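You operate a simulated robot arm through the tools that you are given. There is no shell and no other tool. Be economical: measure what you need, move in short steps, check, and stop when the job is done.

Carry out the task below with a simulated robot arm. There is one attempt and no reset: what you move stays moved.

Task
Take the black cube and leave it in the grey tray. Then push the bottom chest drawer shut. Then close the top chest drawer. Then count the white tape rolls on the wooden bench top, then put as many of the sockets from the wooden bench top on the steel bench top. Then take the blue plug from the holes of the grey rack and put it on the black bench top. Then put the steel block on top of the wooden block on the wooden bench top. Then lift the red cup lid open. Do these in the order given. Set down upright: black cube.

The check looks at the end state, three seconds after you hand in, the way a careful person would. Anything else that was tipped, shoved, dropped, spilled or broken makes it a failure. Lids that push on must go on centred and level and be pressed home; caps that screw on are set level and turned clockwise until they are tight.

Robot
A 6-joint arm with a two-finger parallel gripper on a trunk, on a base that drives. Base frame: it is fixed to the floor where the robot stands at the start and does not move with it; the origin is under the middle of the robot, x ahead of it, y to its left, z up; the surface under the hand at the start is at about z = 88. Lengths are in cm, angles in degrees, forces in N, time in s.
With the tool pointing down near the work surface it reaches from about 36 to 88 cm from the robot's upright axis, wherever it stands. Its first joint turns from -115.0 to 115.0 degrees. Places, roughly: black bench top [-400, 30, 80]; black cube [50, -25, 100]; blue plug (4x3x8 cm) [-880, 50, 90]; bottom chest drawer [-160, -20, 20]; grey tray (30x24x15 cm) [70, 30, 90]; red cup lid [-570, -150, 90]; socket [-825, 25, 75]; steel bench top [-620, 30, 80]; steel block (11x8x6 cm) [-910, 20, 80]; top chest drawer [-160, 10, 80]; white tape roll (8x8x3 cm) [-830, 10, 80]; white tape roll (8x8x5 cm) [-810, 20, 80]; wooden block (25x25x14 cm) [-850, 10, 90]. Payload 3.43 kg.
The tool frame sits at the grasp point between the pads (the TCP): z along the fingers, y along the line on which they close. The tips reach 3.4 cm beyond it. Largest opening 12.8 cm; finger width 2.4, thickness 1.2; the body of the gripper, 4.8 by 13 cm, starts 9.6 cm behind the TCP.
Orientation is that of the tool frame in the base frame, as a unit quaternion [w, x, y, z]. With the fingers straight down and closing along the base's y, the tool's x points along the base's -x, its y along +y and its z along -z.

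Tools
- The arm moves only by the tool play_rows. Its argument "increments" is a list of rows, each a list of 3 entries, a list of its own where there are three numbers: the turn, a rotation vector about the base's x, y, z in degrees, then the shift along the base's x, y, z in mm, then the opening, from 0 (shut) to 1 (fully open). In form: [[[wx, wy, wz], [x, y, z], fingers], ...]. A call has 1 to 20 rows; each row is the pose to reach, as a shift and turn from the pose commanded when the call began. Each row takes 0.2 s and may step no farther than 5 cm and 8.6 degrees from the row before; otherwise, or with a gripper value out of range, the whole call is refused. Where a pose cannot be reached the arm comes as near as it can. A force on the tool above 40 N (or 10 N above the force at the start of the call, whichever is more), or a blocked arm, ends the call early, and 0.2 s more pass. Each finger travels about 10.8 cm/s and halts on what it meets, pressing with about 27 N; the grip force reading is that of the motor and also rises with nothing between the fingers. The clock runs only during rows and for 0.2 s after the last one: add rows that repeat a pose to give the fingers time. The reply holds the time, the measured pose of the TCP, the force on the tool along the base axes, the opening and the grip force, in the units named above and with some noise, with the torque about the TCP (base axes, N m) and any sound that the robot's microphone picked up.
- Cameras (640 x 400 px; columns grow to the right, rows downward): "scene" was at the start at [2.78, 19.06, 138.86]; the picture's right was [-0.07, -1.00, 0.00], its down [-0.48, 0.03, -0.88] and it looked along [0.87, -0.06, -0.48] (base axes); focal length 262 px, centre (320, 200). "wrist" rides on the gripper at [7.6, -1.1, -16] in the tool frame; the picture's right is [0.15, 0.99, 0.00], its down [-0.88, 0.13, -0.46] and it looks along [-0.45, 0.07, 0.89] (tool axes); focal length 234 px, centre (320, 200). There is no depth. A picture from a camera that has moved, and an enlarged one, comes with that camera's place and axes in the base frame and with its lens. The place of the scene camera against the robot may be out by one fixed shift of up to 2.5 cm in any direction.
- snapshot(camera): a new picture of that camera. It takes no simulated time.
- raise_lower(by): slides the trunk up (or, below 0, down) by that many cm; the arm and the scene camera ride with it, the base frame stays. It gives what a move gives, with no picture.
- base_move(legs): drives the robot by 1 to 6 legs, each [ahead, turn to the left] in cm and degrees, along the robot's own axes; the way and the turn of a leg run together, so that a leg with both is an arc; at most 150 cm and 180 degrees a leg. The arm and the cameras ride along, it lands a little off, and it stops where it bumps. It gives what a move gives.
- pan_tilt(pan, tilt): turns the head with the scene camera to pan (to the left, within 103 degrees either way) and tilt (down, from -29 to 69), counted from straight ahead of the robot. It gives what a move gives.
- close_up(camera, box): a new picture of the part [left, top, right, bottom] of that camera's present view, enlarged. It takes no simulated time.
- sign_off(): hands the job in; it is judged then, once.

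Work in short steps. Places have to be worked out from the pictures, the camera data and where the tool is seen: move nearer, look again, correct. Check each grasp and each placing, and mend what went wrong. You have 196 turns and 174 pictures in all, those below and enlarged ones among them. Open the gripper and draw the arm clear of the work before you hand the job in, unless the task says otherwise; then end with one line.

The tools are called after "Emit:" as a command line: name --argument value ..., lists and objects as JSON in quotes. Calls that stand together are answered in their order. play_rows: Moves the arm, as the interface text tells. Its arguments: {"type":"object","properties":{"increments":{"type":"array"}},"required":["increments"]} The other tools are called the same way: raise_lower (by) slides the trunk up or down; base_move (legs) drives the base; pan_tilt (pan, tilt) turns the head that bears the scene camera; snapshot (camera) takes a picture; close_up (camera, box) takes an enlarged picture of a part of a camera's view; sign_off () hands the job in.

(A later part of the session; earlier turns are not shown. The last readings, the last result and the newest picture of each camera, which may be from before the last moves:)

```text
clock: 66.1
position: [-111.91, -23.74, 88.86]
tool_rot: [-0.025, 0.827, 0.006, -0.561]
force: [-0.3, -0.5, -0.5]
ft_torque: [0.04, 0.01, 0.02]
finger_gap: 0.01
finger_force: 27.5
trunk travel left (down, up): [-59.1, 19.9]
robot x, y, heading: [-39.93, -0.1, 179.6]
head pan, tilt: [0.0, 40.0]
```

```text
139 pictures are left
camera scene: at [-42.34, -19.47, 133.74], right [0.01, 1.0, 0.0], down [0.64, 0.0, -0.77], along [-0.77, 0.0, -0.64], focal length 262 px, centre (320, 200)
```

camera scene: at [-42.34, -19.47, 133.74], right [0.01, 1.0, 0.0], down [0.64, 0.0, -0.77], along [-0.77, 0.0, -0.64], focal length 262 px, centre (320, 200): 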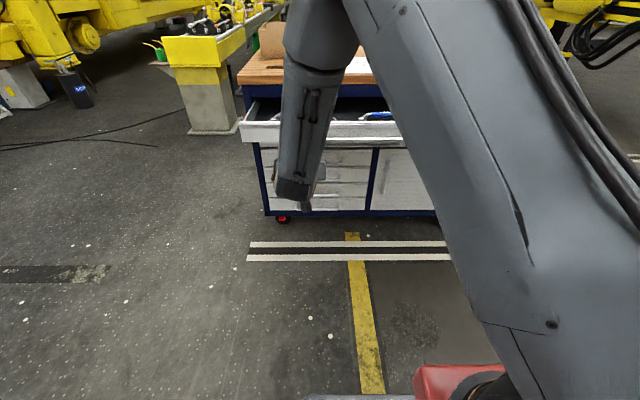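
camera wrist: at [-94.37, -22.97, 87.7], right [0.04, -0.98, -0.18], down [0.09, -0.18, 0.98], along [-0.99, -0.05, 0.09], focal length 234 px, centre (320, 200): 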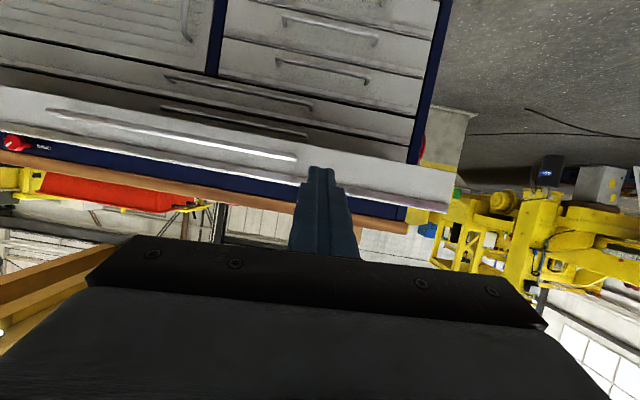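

The face spans z≈84–91. I shift to y≈+10, raise 1.3 cm and pull back, then drive closer.

Emit:
play_rows --increments '[[[0, 0, 0], [15, 40, 3], 0], [[0, 0, 0], [30, 80, 6], 0], [[0, 0, 0], [45, 120, 9], 0], [[0, 0, 0], [60, 160, 13], 0], [[0, 0, 0], [75, 200, 13], 0], [[0, 0, 0], [90, 240, 13], 0], [[0, 0, 0], [100, 280, 13], 0], [[0, 0, 0], [100, 310, 13], 0], [[0, 0, 0], [100, 340, 13], 0], [[0, 0, 0], [100, 340, 13], 0]]'

Emit:
base_move --legs '[[24, 0]]'

Emit:
snapshot --camera "wrist"

Emit:
snapshot --camera "scene"

```text
clock: 68.3
position: [-101.69, -1.21, 91.14]
tool_rot: [-0.066, 0.83, -0.016, -0.554]
force: [-0.2, -0.5, -0.5]
ft_torque: [0.01, -0.04, 0.03]
finger_gap: 0.0
finger_force: 26.8
out of reach, approached as far as the arm can: row 4, 5, 6, 7, 8, 9, 10
trunk travel left (down, up): [-59.1, 19.9]
robot x, y, heading: [-39.91, -0.19, 179.8]
head pan, tilt: [0.0, 40.0]
```

```text
clock: 70.0
position: [-125.69, -1.07, 91.08]
tool_rot: [-0.064, 0.83, -0.015, -0.554]
force: [0.6, -0.1, 0.0]
ft_torque: [-0.01, -0.01, -0.03]
finger_gap: 0.0
finger_force: 26.5
trunk travel left (down, up): [-59.1, 19.9]
robot x, y, heading: [-63.99, -0.29, 179.5]
head pan, tilt: [0.0, 40.0]
```

```text
138 pictures are left
camera wrist: at [-108.2, -1.7, 90.16], right [-0.04, -0.97, -0.22], down [0.07, -0.23, 0.97], along [-1.0, 0.03, 0.07], focal length 234 px, centre (320, 200)
```

wrist: 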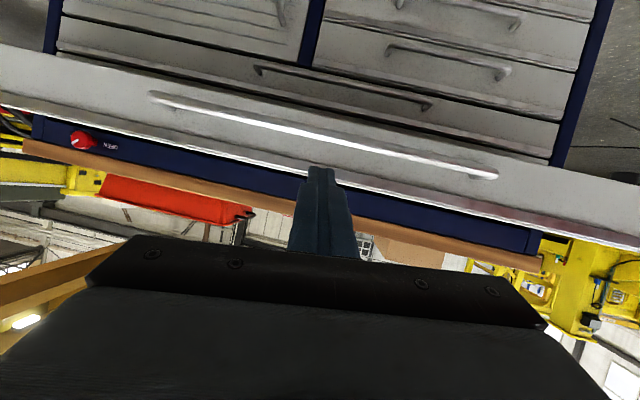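

```text
137 pictures are left
camera scene: at [-66.45, -19.31, 133.75], right [0.01, 1.0, 0.0], down [0.64, 0.0, -0.77], along [-0.77, 0.0, -0.64], focal length 262 px, centre (320, 200)
```

scene: 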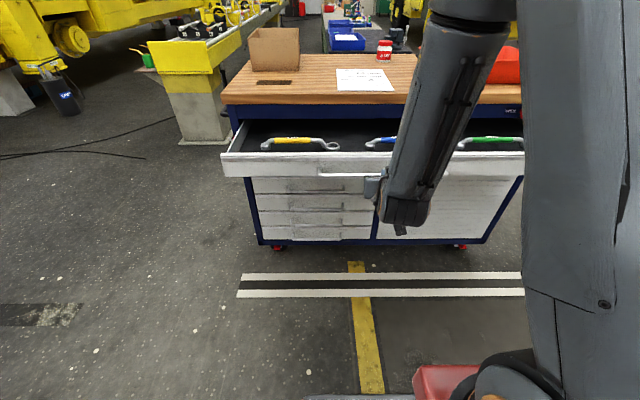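

The tip aims at the face's top lip. I lower 1.3 cm while shifting toward y≈8, then push.

Emit:
play_rows --increments '[[[0, 0, 0], [-15, 20, -13], 0], [[0, 0, 0], [-40, 50, -13], 0], [[0, 0, 0], [-65, 80, -13], 0], [[0, 0, 0], [-90, 90, -13], 0], [[0, 0, 0], [-110, 90, -13], 0], [[0, 0, 0], [-130, 90, -13], 0], [[0, 0, 0], [-130, 90, -13], 0]]'

Emit:
snapshot --camera "wrist"

```text
clock: 71.7
position: [-139.2, 3.15, 90.4]
tool_rot: [-0.088, 0.831, -0.031, -0.548]
force: [-0.5, -0.1, -0.2]
ft_torque: [-0.01, -0.04, 0.01]
finger_gap: 0.01
finger_force: 26.7
out of reach, approached as far as the arm can: row 1, 2, 3, 4, 5, 6, 7
trunk travel left (down, up): [-59.1, 19.9]
robot x, y, heading: [-64.08, 0.0, 179.4]
head pan, tilt: [0.0, 40.0]
```

```text
136 pictures are left
camera wrist: at [-121.62, 1.7, 89.74], right [-0.09, -0.97, -0.24], down [0.04, -0.25, 0.97], along [-0.99, 0.08, 0.06], focal length 234 px, centre (320, 200)
```

wrist: 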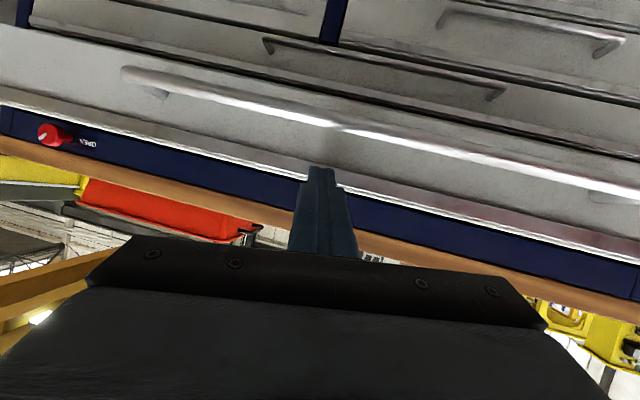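

Still at the lip, so I lower the trunk 2 cm and continue pushing straight on.

Emit:
raise_lower --by -2

Emit:
play_rows --increments '[[[0, 0, 0], [-15, 0, 0], 0], [[0, 0, 0], [-30, 0, 0], 0], [[0, 0, 0], [-45, 0, 0], 0], [[0, 0, 0], [-60, 0, 0], 0], [[0, 0, 0], [-75, 0, 0], 0], [[0, 0, 0], [-75, 0, 0], 0]]'

Emit:
snapshot --camera "wrist"

Emit:
snapshot --camera "scene"

```text
clock: 72.3
position: [-139.2, 3.23, 88.36]
tool_rot: [-0.088, 0.831, -0.032, -0.549]
force: [0.1, -0.5, -0.3]
ft_torque: [-0.05, -0.01, 0.0]
finger_gap: 0.0
finger_force: 27.0
trunk travel left (down, up): [-57.1, 21.9]
robot x, y, heading: [-63.93, -0.32, 179.2]
head pan, tilt: [0.0, 40.0]
```

```text
clock: 73.7
position: [-146.68, 3.14, 88.42]
tool_rot: [-0.088, 0.831, -0.031, -0.549]
force: [-0.7, -0.5, 0.6]
ft_torque: [0.01, 0.04, 0.01]
finger_gap: 0.0
finger_force: 26.5
trunk travel left (down, up): [-57.1, 21.9]
robot x, y, heading: [-64.6, 0.24, 179.5]
head pan, tilt: [0.0, 40.0]
```

```text
135 pictures are left
camera wrist: at [-129.13, 1.69, 87.66], right [-0.09, -0.97, -0.24], down [0.04, -0.25, 0.97], along [-0.99, 0.08, 0.06], focal length 234 px, centre (320, 200)
```

wrist: 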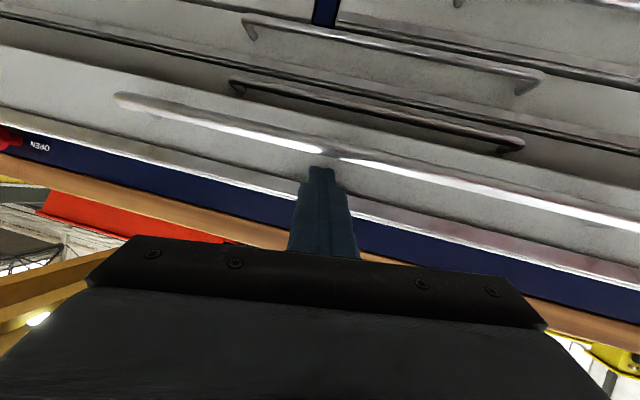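

```text
134 pictures are left
camera scene: at [-67.01, -19.31, 131.74], right [0.01, 1.0, 0.0], down [0.64, 0.0, -0.77], along [-0.77, 0.0, -0.64], focal length 262 px, centre (320, 200)
```

scene: 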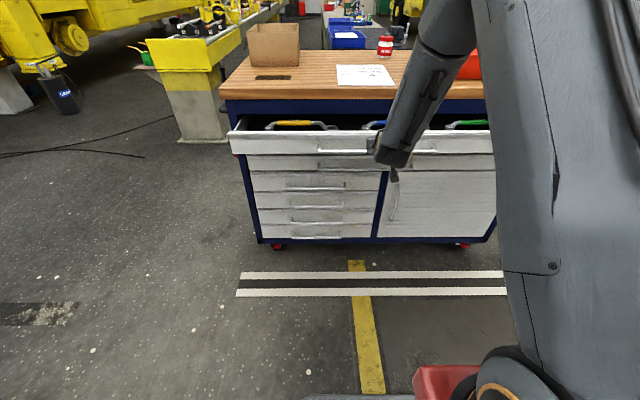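

The drawer is moving in. I keep pushing in slow steps until the stop.

Emit:
play_rows --increments '[[[0, 0, 0], [-15, 0, 0], 0], [[0, 0, 0], [-30, 0, 0], 0], [[0, 0, 0], [-45, 0, 0], 0], [[0, 0, 0], [-60, 0, 0], 0], [[0, 0, 0], [-75, 0, 0], 0], [[0, 0, 0], [-90, 0, 0], 0], [[0, 0, 0], [-105, 0, 0], 0], [[0, 0, 0], [-120, 0, 0], 0], [[0, 0, 0], [-135, 0, 0], 0], [[0, 0, 0], [-150, 0, 0], 0], [[0, 0, 0], [-165, 0, 0], 0]]'

Emit:
snapshot --camera "wrist"

Emit:
snapshot --camera "scene"

```text
clock: 76.1
position: [-161.9, 3.25, 88.46]
tool_rot: [-0.089, 0.833, -0.033, -0.546]
force: [42.0, -1.6, 16.3]
ft_torque: [-0.09, 0.4, 0.24]
finger_gap: 0.0
finger_force: 26.8
trunk travel left (down, up): [-57.1, 21.9]
robot x, y, heading: [-64.33, 0.16, 179.6]
head pan, tilt: [0.0, 40.0]
stopped in row 11: the force on the tool passed its limit at 71 N (the readings are from after the stop); the commanded pose is now the measured one
```

```text
133 pictures are left
camera wrist: at [-144.38, 1.74, 87.76], right [-0.09, -0.97, -0.24], down [0.04, -0.25, 0.97], along [-1.0, 0.08, 0.06], focal length 234 px, centre (320, 200)
```

wrist: 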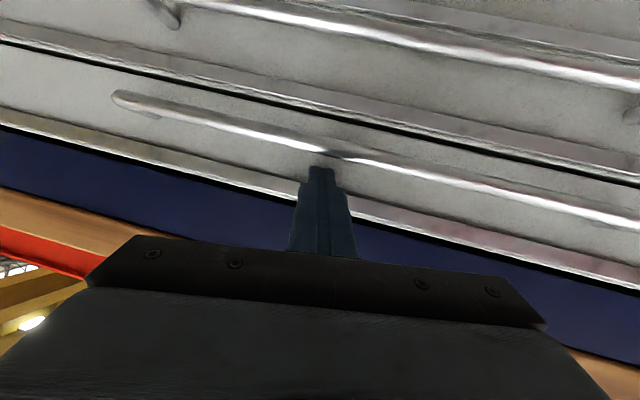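

```text
132 pictures are left
camera scene: at [-66.66, -19.32, 131.77], right [0.01, 1.0, 0.0], down [0.64, 0.0, -0.77], along [-0.77, 0.0, -0.64], focal length 262 px, centre (320, 200)
```

scene: 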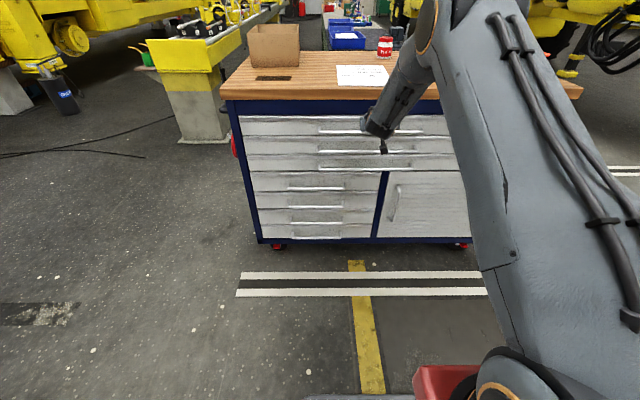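

Both drawers are shut. I withdraw and return the tool to pointing down in a compact pose.

Emit:
play_rows --increments '[[[0, 0, 0], [15, 0, 0], 0], [[0, 0, 0], [55, 0, 0], 0], [[0, 0, 0], [100, 0, 0], 0], [[-1.2, -7.4, 0.4], [140, 0, 20], 0], [[-2.4, -14.8, 0.8], [180, 0, 40], 0], [[-3.6, -22.1, 1.3], [220, 0, 65], 0], [[-4.8, -29.5, 1.8], [260, 0, 90], 0], [[-6.0, -36.9, 2.2], [300, 0, 115], 0], [[-7.2, -44.2, 2.7], [340, 0, 140], 0], [[-8.4, -51.6, 3.1], [380, 0, 165], 0], [[-9.6, -58.9, 3.6], [420, -10, 190], 0], [[-10.8, -66.3, 4.0], [460, -20, 210], 0], [[-10.8, -66.3, 4.0], [500, -30, 230], 0], [[-10.8, -66.3, 4.0], [540, -40, 250], 0], [[-10.8, -66.3, 4.0], [550, -43, 290], 0], [[-10.8, -66.3, 4.0], [550, -43, 330], 0]]'

Emit:
raise_lower --by 20

Emit:
pan_tilt --pan 0 --tilt 12

Emit:
snapshot --camera "scene"

```text
clock: 79.5
position: [-107.2, -1.08, 121.26]
tool_rot: [0.0, 1.0, 0.0, 0.002]
force: [0.4, 0.6, -0.6]
ft_torque: [0.0, -0.02, 0.01]
finger_gap: 0.0
finger_force: 27.3
out of reach, approached as far as the arm can: row 7
trunk travel left (down, up): [-57.1, 21.9]
robot x, y, heading: [-63.73, -0.21, 179.7]
head pan, tilt: [0.0, 40.0]
```

```text
clock: 81.6
position: [-107.19, -1.08, 141.18]
tool_rot: [0.001, 1.0, 0.0, 0.001]
force: [-0.1, -0.2, -0.4]
ft_torque: [0.03, -0.02, 0.04]
finger_gap: 0.0
finger_force: 27.5
trunk travel left (down, up): [-77.1, 1.9]
robot x, y, heading: [-64.1, 0.32, 179.6]
head pan, tilt: [0.0, 40.0]
```

```text
clock: 82.6
position: [-107.18, -1.05, 141.22]
tool_rot: [0.001, 1.0, 0.0, 0.0]
force: [-0.4, 0.1, 0.3]
ft_torque: [0.03, 0.0, 0.01]
finger_gap: 0.0
finger_force: 26.8
trunk travel left (down, up): [-77.1, 1.9]
robot x, y, heading: [-64.29, -0.06, 179.4]
head pan, tilt: [0.0, 12.0]
```

```text
131 pictures are left
camera scene: at [-62.24, -19.34, 156.18], right [0.01, 1.0, 0.0], down [0.21, 0.0, -0.98], along [-0.98, 0.01, -0.21], focal length 262 px, centre (320, 200)
```

scene: 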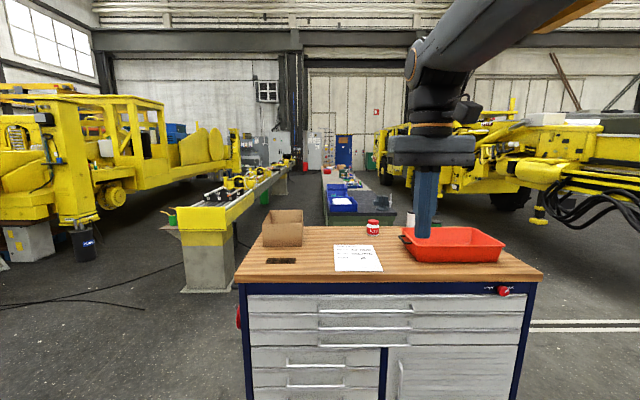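

Benches continue behind the chest, with a conveyor at left and a lane between them at y≈-65. I drive around the chest's left side and look along the lane.

Emit:
base_move --legs '[[0, 60], [115, 0], [0, -60]]'

Emit:
snapshot --camera "scene"

```text
clock: 93.7
position: [-165.0, -99.25, 141.26]
tool_rot: [0.001, 1.0, 0.0, 0.0]
force: [0.1, 0.0, 0.1]
ft_torque: [0.02, 0.0, -0.02]
finger_gap: 0.0
finger_force: 26.9
trunk travel left (down, up): [-77.1, 1.9]
robot x, y, heading: [-122.11, -98.13, 179.7]
head pan, tilt: [0.0, 12.0]
```

```text
130 pictures are left
camera scene: at [-120.13, -117.66, 156.19], right [0.01, 1.0, 0.0], down [0.21, 0.0, -0.98], along [-0.98, 0.01, -0.21], focal length 262 px, centre (320, 200)
```

scene: 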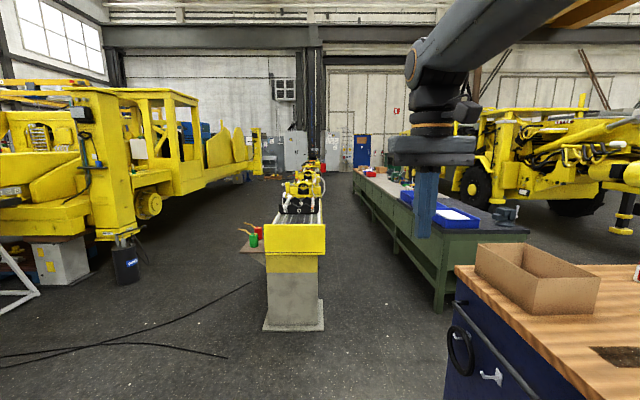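

The lane runs from y≈-108 to -5. I drive straight past the chest, shift to y≈-57, and go on along the lane.

Emit:
base_move --legs '[[150, 0], [0, -45], [58, 0], [0, 45]]'

Emit:
snapshot --camera "scene"

```text
clock: 108.2
position: [-355.4, -56.75, 141.1]
tool_rot: [0.0, 1.0, 0.0, 0.0]
force: [0.0, 0.3, 0.6]
ft_torque: [0.02, -0.04, 0.04]
finger_gap: 0.0
finger_force: 27.2
trunk travel left (down, up): [-77.1, 1.9]
robot x, y, heading: [-312.83, -55.59, 179.6]
head pan, tilt: [0.0, 12.0]
```

```text
129 pictures are left
camera scene: at [-310.61, -75.19, 156.19], right [0.01, 1.0, 0.0], down [0.21, 0.0, -0.98], along [-0.98, 0.01, -0.21], focal length 262 px, centre (320, 200)
```

scene: 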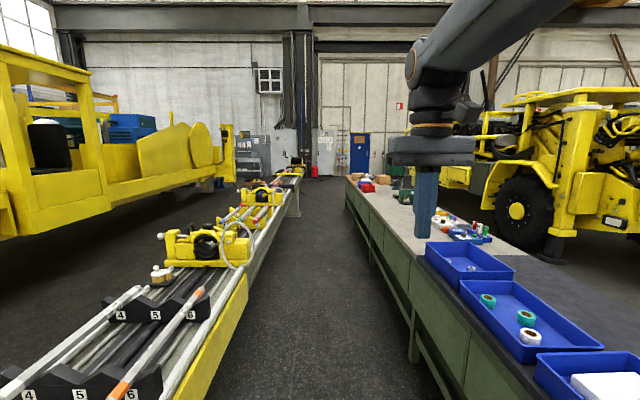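

The lane is clear. I drive on 300 cm.

Emit:
base_move --legs '[[150, 0.4], [150, 0]]'

Emit:
snapshot --camera "scene"

Emit:
pan_tilt --pan -60 --tilt 30

Emit:
snapshot --camera "scene"

Emit:
pan_tilt --pan 60 --tilt 30

Emit:
snapshot --camera "scene"

```text
clock: 122.6
position: [-655.22, -60.41, 141.0]
tool_rot: [0.001, 1.0, 0.015, 0.001]
force: [0.6, 0.4, 0.2]
ft_torque: [0.01, -0.02, 0.02]
finger_gap: 0.01
finger_force: 26.8
trunk travel left (down, up): [-77.1, 1.9]
robot x, y, heading: [-612.73, -58.35, -178.7]
head pan, tilt: [0.0, 12.0]
```

```text
128 pictures are left
camera scene: at [-609.91, -77.54, 156.19], right [-0.02, 1.0, 0.0], down [0.21, 0.0, -0.98], along [-0.98, -0.02, -0.21], focal length 262 px, centre (320, 200)
```

scene: 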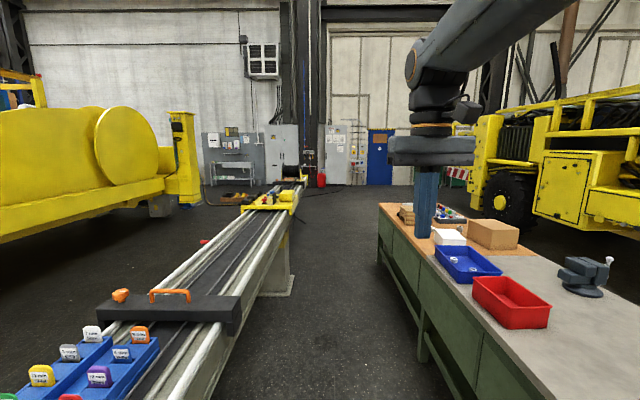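

```text
clock: 123.9
position: [-655.33, -60.43, 141.12]
tool_rot: [0.001, 1.0, 0.014, 0.001]
force: [0.2, -0.3, -0.7]
ft_torque: [0.01, 0.04, -0.01]
finger_gap: 0.0
finger_force: 27.3
trunk travel left (down, up): [-77.1, 1.9]
robot x, y, heading: [-612.34, -58.38, -179.0]
head pan, tilt: [-60.0, 30.0]
```

```text
127 pictures are left
camera scene: at [-605.28, -69.61, 153.28], right [0.86, 0.52, 0.0], down [0.26, -0.43, -0.87], along [-0.45, 0.74, -0.5], focal length 262 px, centre (320, 200)
```

scene: 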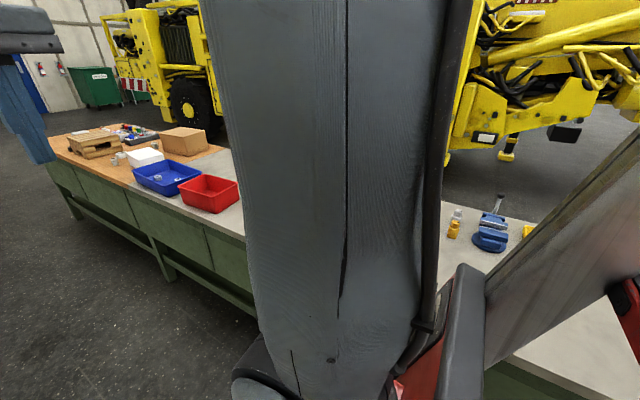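

```text
clock: 125.9
position: [-655.32, -60.41, 141.12]
tool_rot: [0.0, 1.0, 0.014, 0.001]
force: [-0.7, 0.3, -0.5]
ft_torque: [-0.02, -0.01, 0.05]
finger_gap: 0.0
finger_force: 26.6
trunk travel left (down, up): [-77.1, 1.9]
robot x, y, heading: [-612.47, -58.42, -178.8]
head pan, tilt: [60.0, 30.0]
```

```text
126 pictures are left
camera scene: at [-604.96, -85.27, 153.28], right [-0.88, 0.48, 0.0], down [0.24, 0.44, -0.87], along [-0.42, -0.76, -0.5], focal length 262 px, centre (320, 200)
```

scene: 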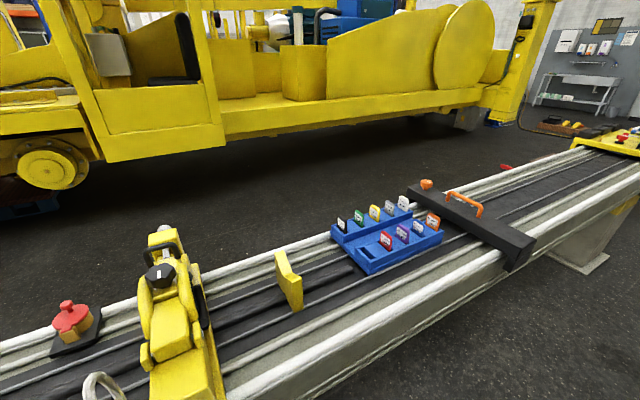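

The red-lidded cup is at about (-570, -153). I drive on to the wooden bench section.

Emit:
base_move --legs '[[0, -1.2], [120, 0], [90, 0], [0, -90]]'

Emit:
pan_tilt --pan 0 --tilt 30

Emit:
snapshot --camera "scene"

Emit:
snapshot --camera "wrist"

```text
clock: 140.5
position: [-822.99, -13.92, 141.06]
tool_rot: [-0.001, -0.706, 0.708, 0.001]
force: [-0.4, -0.1, 0.2]
ft_torque: [0.01, 0.0, 0.04]
finger_gap: 0.02
finger_force: 26.8
trunk travel left (down, up): [-77.1, 1.9]
robot x, y, heading: [-821.81, -56.61, 89.6]
head pan, tilt: [60.0, 30.0]
```

```text
clock: 141.8
position: [-822.9, -13.94, 141.16]
tool_rot: [-0.002, -0.707, 0.708, 0.0]
force: [0.3, -0.3, -1.1]
ft_torque: [0.0, 0.02, 0.0]
finger_gap: 0.0
finger_force: 26.4
trunk travel left (down, up): [-77.1, 1.9]
robot x, y, heading: [-822.08, -57.27, 89.4]
head pan, tilt: [0.0, 30.0]
```

```text
125 pictures are left
camera scene: at [-840.97, -58.45, 153.28], right [1.0, -0.01, 0.0], down [0.0, -0.5, -0.87], along [0.01, 0.87, -0.5], focal length 262 px, centre (320, 200)
```

scene: 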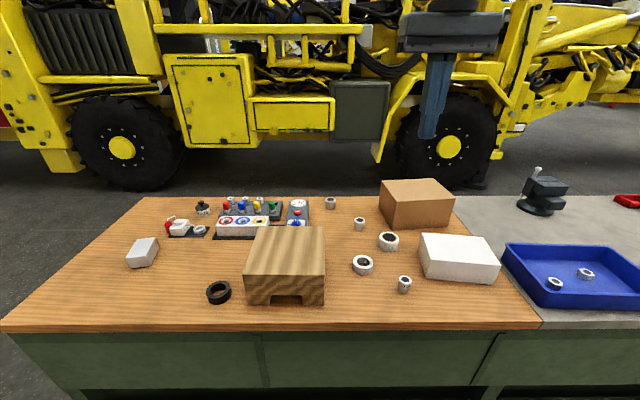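

```text
124 pictures are left
camera wrist: at [-821.94, -21.55, 157.06], right [-0.99, -0.15, 0.0], down [-0.13, 0.88, 0.45], along [-0.07, 0.45, -0.89], focal length 234 px, centre (320, 200)
```

wrist: 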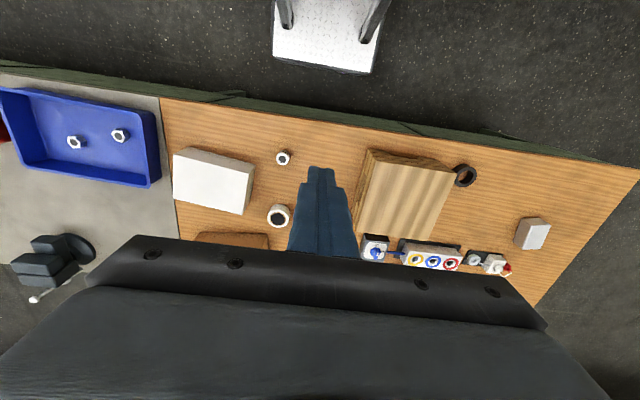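

Emit:
close_up --camera "scene" --box '[310, 180, 510, 305]'

Emit:
close_up --camera "scene" --box '[120, 180, 330, 311]'

```text
3.20 times, centred on (410, 242) of scene
camera zoom: at [-840.97, -58.45, 153.28], right [1.0, -0.01, 0.0], down [0.0, -0.5, -0.87], along [0.01, 0.87, -0.5], focal length 839 px, centre (32, 64)
```

zoom: 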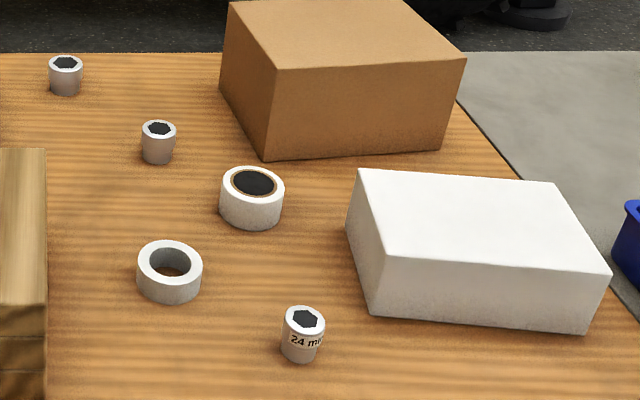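

```text
3.05 times, centred on (225, 246) of scene
camera zoom: at [-840.97, -58.45, 153.28], right [1.0, -0.01, 0.0], down [0.0, -0.5, -0.87], along [0.01, 0.87, -0.5], focal length 799 px, centre (610, 61)
```

zoom: 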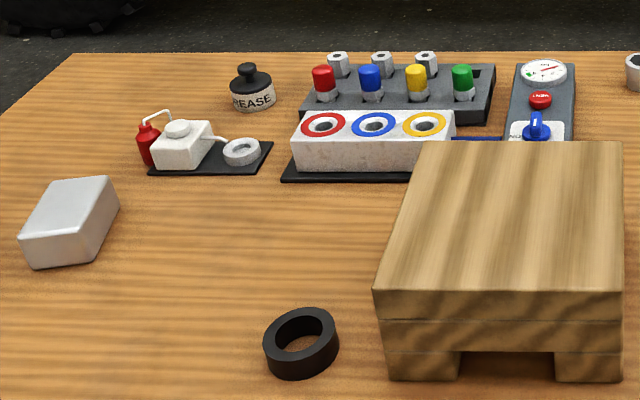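

Two white tape rolls are visible, so likely two sockets to move. I still need to check behind the boxes. I edge 9 cm nearer the bench and look from above with the wrist camera.

Emit:
base_move --legs '[[9, 0]]'

Emit:
play_rows --increments '[[[0, 0, 0], [10, 45, 0], 0.2], [[0, 0, 0], [20, 90, 0], 0.4], [[0, 0, 0], [30, 135, 0], 0.5], [[0, 0, 0], [40, 180, 0], 0.5], [[0, 0, 0], [50, 220, 0], 0.5], [[0, 0, 0], [60, 260, 0], 0.5], [[0, 0, 0], [60, 260, 0], 0.5]]'

Emit:
snapshot --camera "wrist"

Emit:
snapshot --camera "scene"

```text
clock: 142.9
position: [-822.87, -5.16, 141.16]
tool_rot: [-0.002, -0.706, 0.708, 0.0]
force: [-0.4, -0.3, -1.3]
ft_torque: [0.02, -0.01, 0.0]
finger_gap: 0.02
finger_force: 27.0
trunk travel left (down, up): [-77.1, 1.9]
robot x, y, heading: [-822.21, -47.61, 89.7]
head pan, tilt: [0.0, 30.0]
```

```text
clock: 144.5
position: [-816.73, 21.18, 141.06]
tool_rot: [-0.002, -0.706, 0.708, -0.001]
force: [-0.2, 0.0, -0.7]
ft_torque: [-0.01, -0.01, -0.02]
finger_gap: 6.39
finger_force: 0.0
trunk travel left (down, up): [-77.1, 1.9]
robot x, y, heading: [-821.68, -47.65, 89.2]
head pan, tilt: [0.0, 30.0]
```

```text
121 pictures are left
camera wrist: at [-815.8, 13.55, 156.98], right [-0.99, -0.14, 0.0], down [-0.13, 0.88, 0.45], along [-0.07, 0.45, -0.89], focal length 234 px, centre (320, 200)
```

wrist: 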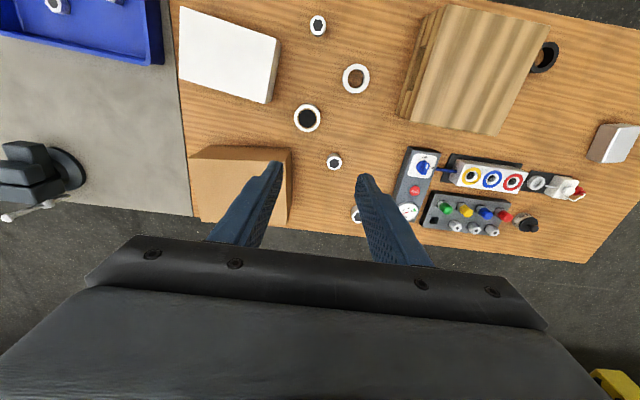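

```text
120 pictures are left
camera scene: at [-840.88, -49.38, 153.28], right [1.0, -0.01, 0.0], down [0.0, -0.5, -0.87], along [0.01, 0.87, -0.5], focal length 262 px, centre (320, 200)
```

scene: 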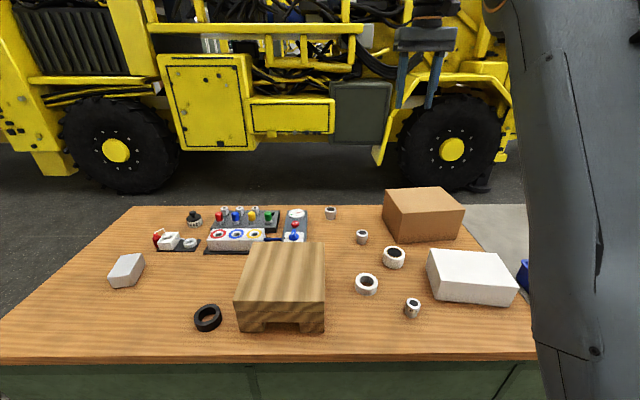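

Emit:
close_up --camera "wrist" --box '[160, 0, 480, 240]'

```text
1.67 times, centred on (320, 120) of wrist
camera zoom: at [-815.8, 13.55, 156.98], right [-0.99, -0.14, 0.0], down [-0.13, 0.88, 0.45], along [-0.07, 0.45, -0.89], focal length 390 px, centre (320, 333)
```

zoom: 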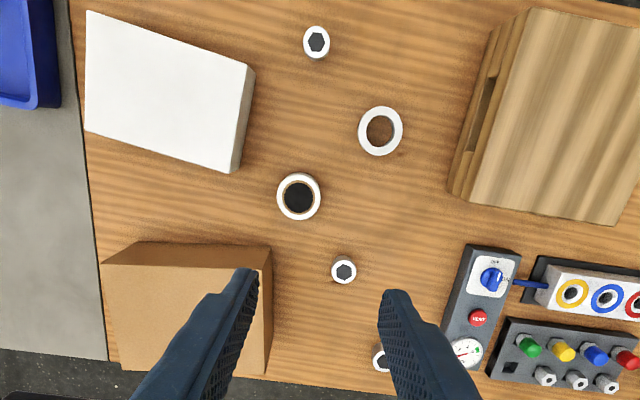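

Exactly two white tape rolls and three sockets, so I move two sockets. Both can be picked and placed on the steel top (boundary x≈-775) while standing at x≈-797, so I reposition 25 cm.

Emit:
base_move --legs '[[-11, 0], [0, -90], [25, 0], [0, 90], [11, 0]]'

Emit:
snapshot --camera "wrist"

```text
clock: 155.5
position: [-792.63, 20.96, 141.07]
tool_rot: [0.001, 0.71, -0.705, 0.0]
force: [0.5, -1.0, 0.5]
ft_torque: [-0.03, -0.01, 0.01]
finger_gap: 6.4
finger_force: 0.1
trunk travel left (down, up): [-77.1, 1.9]
robot x, y, heading: [-796.84, -47.75, 89.8]
head pan, tilt: [0.0, 30.0]
```

```text
118 pictures are left
camera wrist: at [-791.5, 13.49, 157.04], right [-0.99, -0.15, 0.0], down [-0.14, 0.88, 0.45], along [-0.07, 0.45, -0.89], focal length 234 px, centre (320, 200)
```

wrist: 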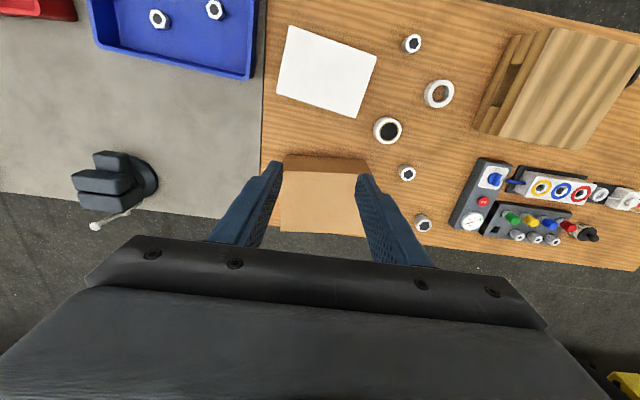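

I move above socket B at about (-823.9, 35.6) and look.

Emit:
play_rows --increments '[[[0, 0, 0], [-39, 18, -15], 0.65], [[0, 0, 0], [-78, 36, -30], 0.65], [[0, 0, 0], [-117, 54, -45], 0.65], [[0, 0, 0], [-156, 72, -60], 0.65], [[0, 0, 0], [-195, 90, -80], 0.65], [[0, 0, 0], [-234, 108, -100], 0.65], [[0, 0, 0], [-273, 127, -120], 0.65], [[0, 0, 0], [-313, 146, -140], 0.65], [[0, 0, 0], [-313, 146, -180], 0.65], [[0, 0, 0], [-313, 146, -220], 0.65], [[0, 0, 0], [-313, 146, -260], 0.65], [[0, 0, 0], [-313, 146, -300], 0.65], [[0, 0, 0], [-313, 146, -300], 0.65]]'

Emit:
snapshot --camera "wrist"

```text
clock: 158.3
position: [-822.68, 32.11, 110.47]
tool_rot: [0.001, 0.709, -0.705, 0.001]
force: [-0.6, -0.2, -0.3]
ft_torque: [0.0, 0.0, -0.01]
finger_gap: 8.31
finger_force: 0.2
out of reach, approached as far as the arm can: row 5, 6, 7, 8, 9, 10, 11, 12, 13
trunk travel left (down, up): [-77.1, 1.9]
robot x, y, heading: [-796.92, -48.08, 89.8]
head pan, tilt: [0.0, 30.0]
```

```text
117 pictures are left
camera wrist: at [-821.61, 24.58, 126.44], right [-0.99, -0.15, 0.0], down [-0.14, 0.88, 0.45], along [-0.07, 0.45, -0.89], focal length 234 px, centre (320, 200)
```

wrist: 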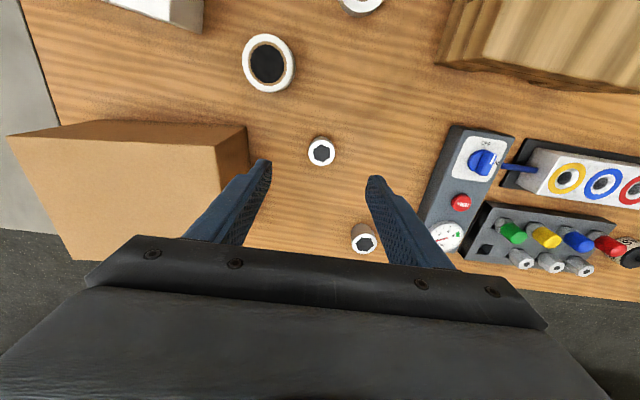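

B is confirmed at (-823.7, 35.7), but the arm is short by 3.5 cm with the trunk this high. I raise the hand and lower the trunk by 20.

Emit:
play_rows --increments '[[[0, 0, 0], [0, -20, 40], 0.65], [[0, 0, 0], [0, -40, 80], 0.65], [[0, 0, 0], [0, -40, 125], 0.65], [[0, 0, 0], [0, -40, 165], 0.65], [[0, 0, 0], [0, -40, 200], 0.65]]'

Emit:
raise_lower --by -20

```text
clock: 159.5
position: [-822.6, 27.46, 129.1]
tool_rot: [0.001, 0.71, -0.704, 0.001]
force: [0.2, -0.4, 0.4]
ft_torque: [-0.05, 0.02, -0.02]
finger_gap: 8.34
finger_force: 0.0
out of reach, approached as far as the arm can: row 5
trunk travel left (down, up): [-77.1, 1.9]
robot x, y, heading: [-797.3, -47.47, 89.7]
head pan, tilt: [0.0, 30.0]
```

```text
clock: 161.7
position: [-822.58, 27.47, 109.12]
tool_rot: [0.001, 0.709, -0.705, 0.0]
force: [-0.4, 0.0, 0.0]
ft_torque: [0.0, 0.01, -0.05]
finger_gap: 8.31
finger_force: 0.1
trunk travel left (down, up): [-57.1, 21.9]
robot x, y, heading: [-796.81, -47.95, 90.1]
head pan, tilt: [0.0, 30.0]
```

Emit:
play_rows --increments '[[[0, 0, 0], [-5, 40, 0], 0.6], [[0, 0, 0], [-11, 82, 0], 0.6], [[0, 0, 0], [-11, 82, -40], 0.6], [[0, 0, 0], [-11, 82, -80], 0.6], [[0, 0, 0], [-11, 82, -100], 0.6], [[0, 0, 0], [-11, 82, -100], 0.6]]'

Emit:
snapshot --camera "wrist"

```text
clock: 163.1
position: [-823.66, 35.81, 99.1]
tool_rot: [0.001, 0.71, -0.704, 0.0]
force: [1.1, 0.5, -0.4]
ft_torque: [0.01, 0.01, -0.01]
finger_gap: 7.7
finger_force: 0.0
out of reach, approached as far as the arm can: row 2, 3, 4
trunk travel left (down, up): [-57.1, 21.9]
robot x, y, heading: [-797.07, -48.0, 89.9]
head pan, tilt: [0.0, 30.0]
```

```text
116 pictures are left
camera wrist: at [-822.49, 28.18, 115.1], right [-0.99, -0.15, 0.0], down [-0.14, 0.88, 0.45], along [-0.07, 0.45, -0.89], focal length 234 px, centre (320, 200)
```

wrist: 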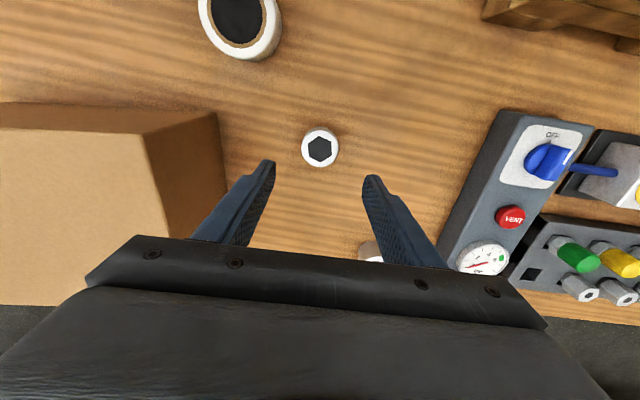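

Aligned. I descend to z≈87 and look.

Emit:
play_rows --increments '[[[0, 0, 0], [0, -2, -40], 0.6], [[0, 0, 0], [0, -2, -80], 0.6], [[0, 0, 0], [0, -2, -110], 0.6], [[0, 0, 0], [0, -2, -120], 0.6], [[0, 0, 0], [0, -2, -120], 0.6]]'

Emit:
snapshot --camera "wrist"

Emit:
close_up --camera "scene" --box '[240, 150, 400, 250]'

```text
clock: 164.3
position: [-823.99, 37.25, 87.27]
tool_rot: [0.0, 0.709, -0.705, 0.001]
force: [-0.5, 0.1, -0.3]
ft_torque: [0.0, -0.02, 0.02]
finger_gap: 7.66
finger_force: 0.2
out of reach, approached as far as the arm can: row 1, 2, 3, 4, 5
trunk travel left (down, up): [-57.1, 21.9]
robot x, y, heading: [-796.67, -47.96, 89.9]
head pan, tilt: [0.0, 30.0]
```

```text
115 pictures are left
camera wrist: at [-823.08, 29.71, 103.2], right [-0.99, -0.15, 0.0], down [-0.14, 0.88, 0.45], along [-0.07, 0.45, -0.89], focal length 234 px, centre (320, 200)
```

wrist: 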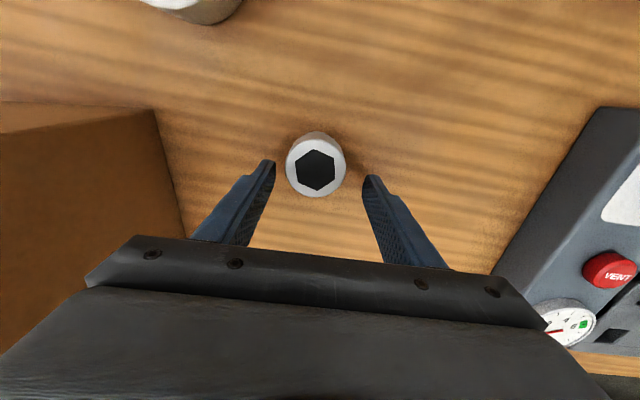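

```text
4.00 times, centred on (320, 200) of scene
camera zoom: at [-816.03, -44.02, 133.28], right [1.0, 0.0, 0.0], down [0.0, -0.5, -0.87], along [0.0, 0.87, -0.5], focal length 1049 px, centre (320, 200)
```

zoom: 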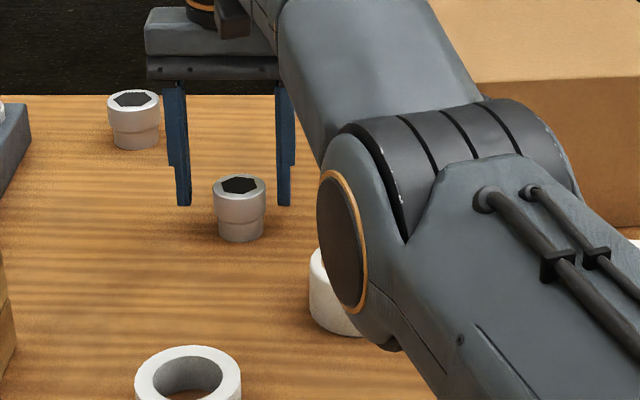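

Emit:
snapshot --camera "scene"

```text
113 pictures are left
camera scene: at [-816.03, -44.02, 133.28], right [1.0, 0.0, 0.0], down [0.0, -0.5, -0.87], along [0.0, 0.87, -0.5], focal length 262 px, centre (320, 200)
```

scene: 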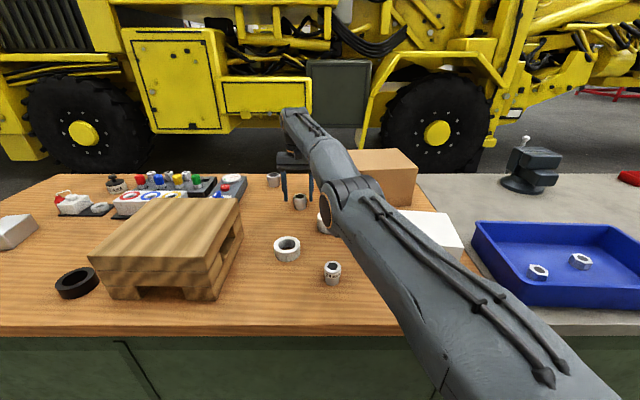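

The links appear well above the rolls. I nudge y by about -1 cm and lower slightly, checking the pose.

Emit:
play_rows --increments '[[[0, 0, 0], [1, -12, 0], 0.6], [[0, 0, 0], [1, -12, -10], 0.6], [[0, 0, 0], [1, -12, -10], 0.6]]'

Emit:
snapshot --camera "wrist"

```text
clock: 165.1
position: [-824.33, 37.14, 86.3]
tool_rot: [0.002, 0.709, -0.705, 0.001]
force: [-0.8, -1.5, -0.1]
ft_torque: [0.01, 0.01, 0.0]
finger_gap: 7.68
finger_force: 0.0
out of reach, approached as far as the arm can: row 1, 2, 3
trunk travel left (down, up): [-57.1, 21.9]
robot x, y, heading: [-796.64, -48.12, 90.1]
head pan, tilt: [0.0, 30.0]
```

```text
112 pictures are left
camera wrist: at [-823.34, 29.7, 102.31], right [-0.99, -0.15, 0.0], down [-0.14, 0.88, 0.45], along [-0.07, 0.45, -0.89], focal length 234 px, centre (320, 200)
```

wrist: 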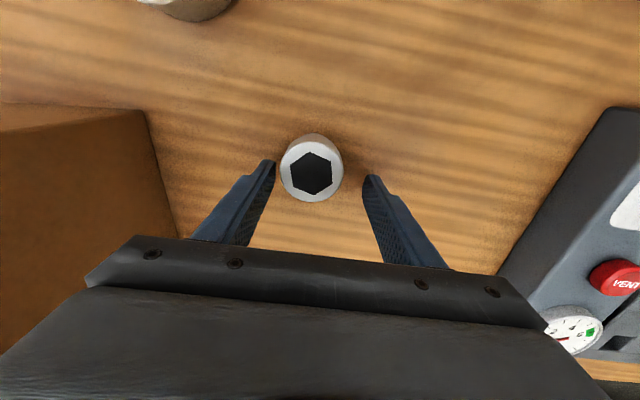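

The commanded pose has drifted past reach. I correct by commanding a further -y and +x shift.

Emit:
play_rows --increments '[[[0, 0, 0], [6, -12, 0], 0.6], [[0, 0, 0], [12, -22, 0], 0.6], [[0, 0, 0], [12, -22, 0], 0.6]]'

Emit:
snapshot --camera "wrist"

```text
clock: 165.9
position: [-823.96, 37.32, 86.45]
tool_rot: [0.002, 0.71, -0.705, 0.002]
force: [0.9, -0.5, 0.6]
ft_torque: [-0.03, 0.0, 0.04]
finger_gap: 7.69
finger_force: 0.0
out of reach, approached as far as the arm can: row 1, 2, 3
trunk travel left (down, up): [-57.1, 21.9]
robot x, y, heading: [-796.99, -48.15, 90.2]
head pan, tilt: [0.0, 30.0]
```

```text
111 pictures are left
camera wrist: at [-822.93, 29.82, 102.47], right [-0.99, -0.15, 0.0], down [-0.14, 0.88, 0.45], along [-0.07, 0.45, -0.89], focal length 234 px, centre (320, 200)
```

wrist: 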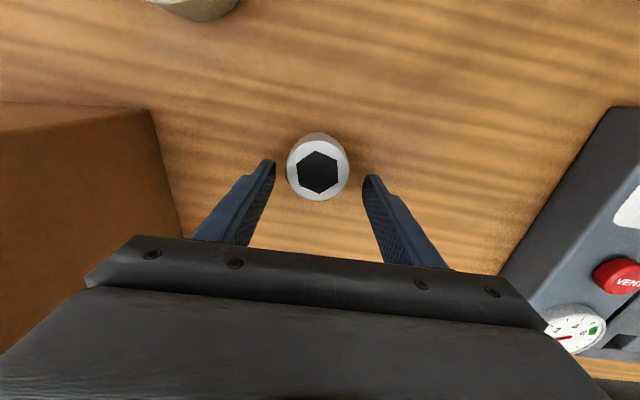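

Emit:
play_rows --increments '[[[0, 0, 0], [0, -10, 0], 0.6], [[0, 0, 0], [0, -20, 0], 0.6], [[0, 0, 0], [0, -20, 0], 0.6]]'

```text
clock: 166.7
position: [-824.54, 37.08, 86.55]
tool_rot: [0.001, 0.71, -0.704, 0.001]
force: [-0.4, 0.2, 0.4]
ft_torque: [-0.01, 0.0, 0.01]
finger_gap: 7.69
finger_force: 0.1
out of reach, approached as far as the arm can: row 1, 2, 3
trunk travel left (down, up): [-57.1, 21.9]
robot x, y, heading: [-796.56, -48.2, 89.8]
head pan, tilt: [0.0, 30.0]
```

Emit:
play_rows --increments '[[[0, 0, 0], [0, -20, 15], 0.6], [[0, 0, 0], [0, -40, 30], 0.6], [[0, 0, 0], [0, -40, 30], 0.6]]'

```text
clock: 167.5
position: [-825.49, 36.73, 89.16]
tool_rot: [0.001, 0.71, -0.705, 0.001]
force: [-0.3, 0.0, 0.3]
ft_torque: [-0.02, 0.0, -0.02]
finger_gap: 7.7
finger_force: 0.2
out of reach, approached as far as the arm can: row 1, 2, 3
trunk travel left (down, up): [-57.1, 21.9]
robot x, y, heading: [-797.15, -48.05, 89.9]
head pan, tilt: [0.0, 30.0]
```

The solver seems stuck near a limit. I go up and back to recover a clean pose.

Emit:
play_rows --increments '[[[0, 0, 0], [0, 0, 40], 0.6], [[0, 0, 0], [0, 0, 80], 0.6], [[0, 0, 0], [0, 0, 120], 0.6], [[0, 0, 0], [0, 0, 160], 0.6], [[0, 0, 0], [0, 0, 160], 0.6]]'

```text
clock: 168.7
position: [-824.52, 34.04, 104.24]
tool_rot: [0.002, 0.71, -0.704, 0.0]
force: [0.4, -0.4, 0.9]
ft_torque: [-0.01, -0.03, 0.03]
finger_gap: 7.7
finger_force: 0.0
out of reach, approached as far as the arm can: row 2, 3, 4, 5
trunk travel left (down, up): [-57.1, 21.9]
robot x, y, heading: [-796.82, -47.83, 90.1]
head pan, tilt: [0.0, 30.0]
```

Emit:
play_rows --increments '[[[0, 0, 0], [0, -40, 0], 0.6], [[0, 0, 0], [0, -80, 0], 0.6], [[0, 0, 0], [0, -120, 0], 0.6], [[0, 0, 0], [0, -120, 0], 0.6]]'

```text
clock: 169.7
position: [-824.67, 22.06, 104.39]
tool_rot: [0.001, 0.71, -0.704, 0.0]
force: [0.6, 0.5, -0.2]
ft_torque: [-0.02, -0.01, -0.01]
finger_gap: 7.69
finger_force: 0.0
trunk travel left (down, up): [-57.1, 21.9]
robot x, y, heading: [-796.89, -48.0, 89.8]
head pan, tilt: [0.0, 30.0]
```

The commanded pose resets to the achieved one, and the arm is limited low relative to the trunk. I lower the trunk 10 cm more so the grasp height is easier.

Emit:
raise_lower --by -10

Emit:
play_rows --increments '[[[0, 0, 0], [4, 45, 0], 0.6], [[0, 0, 0], [8, 90, 0], 0.6], [[0, 0, 0], [8, 138, 0], 0.6], [[0, 0, 0], [8, 138, -30], 0.6], [[0, 0, 0], [8, 138, -60], 0.6], [[0, 0, 0], [8, 138, -80], 0.6], [[0, 0, 0], [8, 138, -80], 0.6]]'

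Emit:
snapshot --camera "wrist"

```text
clock: 171.0
position: [-824.71, 22.17, 94.43]
tool_rot: [0.0, 0.71, -0.705, -0.001]
force: [0.1, 0.9, 0.1]
ft_torque: [0.02, 0.02, 0.01]
finger_gap: 7.7
finger_force: 0.1
trunk travel left (down, up): [-47.1, 31.9]
robot x, y, heading: [-797.17, -47.98, 90.0]
head pan, tilt: [0.0, 30.0]
```

```text
clock: 172.6
position: [-823.7, 35.93, 86.45]
tool_rot: [0.001, 0.71, -0.704, 0.0]
force: [0.4, -0.3, 0.0]
ft_torque: [-0.06, 0.01, 0.01]
finger_gap: 7.68
finger_force: 0.1
trunk travel left (down, up): [-47.1, 31.9]
robot x, y, heading: [-797.35, -48.26, 90.2]
head pan, tilt: [0.0, 30.0]
```

```text
110 pictures are left
camera wrist: at [-822.7, 28.35, 102.31], right [-0.99, -0.15, 0.0], down [-0.14, 0.88, 0.45], along [-0.07, 0.45, -0.89], focal length 234 px, centre (320, 200)
```

wrist: 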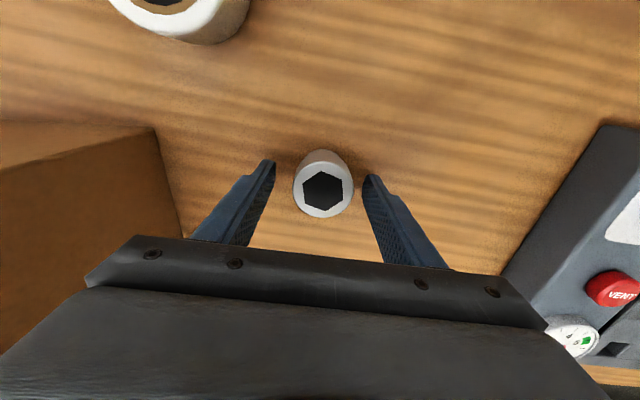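

Pose reached exactly and the socket is centred. I lower 1.4 cm, close and lift slightly.

Emit:
play_rows --increments '[[[0, 0, 0], [-2, -1, -7], 0.6], [[0, 0, 0], [-2, -1, -13], 0.6], [[0, 0, 0], [-2, -1, -13], 0.4], [[0, 0, 0], [-2, -1, -13], 0.2], [[0, 0, 0], [-2, -1, -13], 0.15], [[0, 0, 0], [-2, -1, -13], 0.15]]'

Emit:
snapshot --camera "wrist"

```text
clock: 174.2
position: [-823.81, 35.99, 85.46]
tool_rot: [-0.002, 0.709, -0.705, -0.003]
force: [0.2, -2.1, 8.0]
ft_torque: [-0.18, -0.23, 0.09]
finger_gap: 4.49
finger_force: 26.8
trunk travel left (down, up): [-47.1, 31.9]
robot x, y, heading: [-797.23, -47.99, 90.1]
head pan, tilt: [0.0, 30.0]
stopped in row 6: the force on the tool passed its limit at 41 N (the readings are from after the stop); the commanded pose is now the measured one
```

```text
109 pictures are left
camera wrist: at [-822.83, 28.31, 101.29], right [-0.99, -0.15, 0.0], down [-0.14, 0.88, 0.46], along [-0.07, 0.46, -0.89], focal length 234 px, centre (320, 200)
```

wrist: 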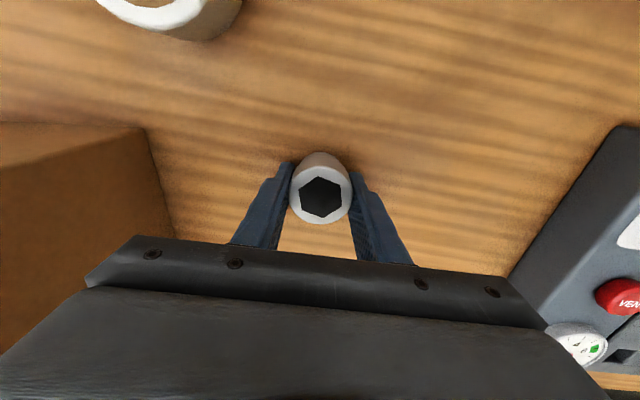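

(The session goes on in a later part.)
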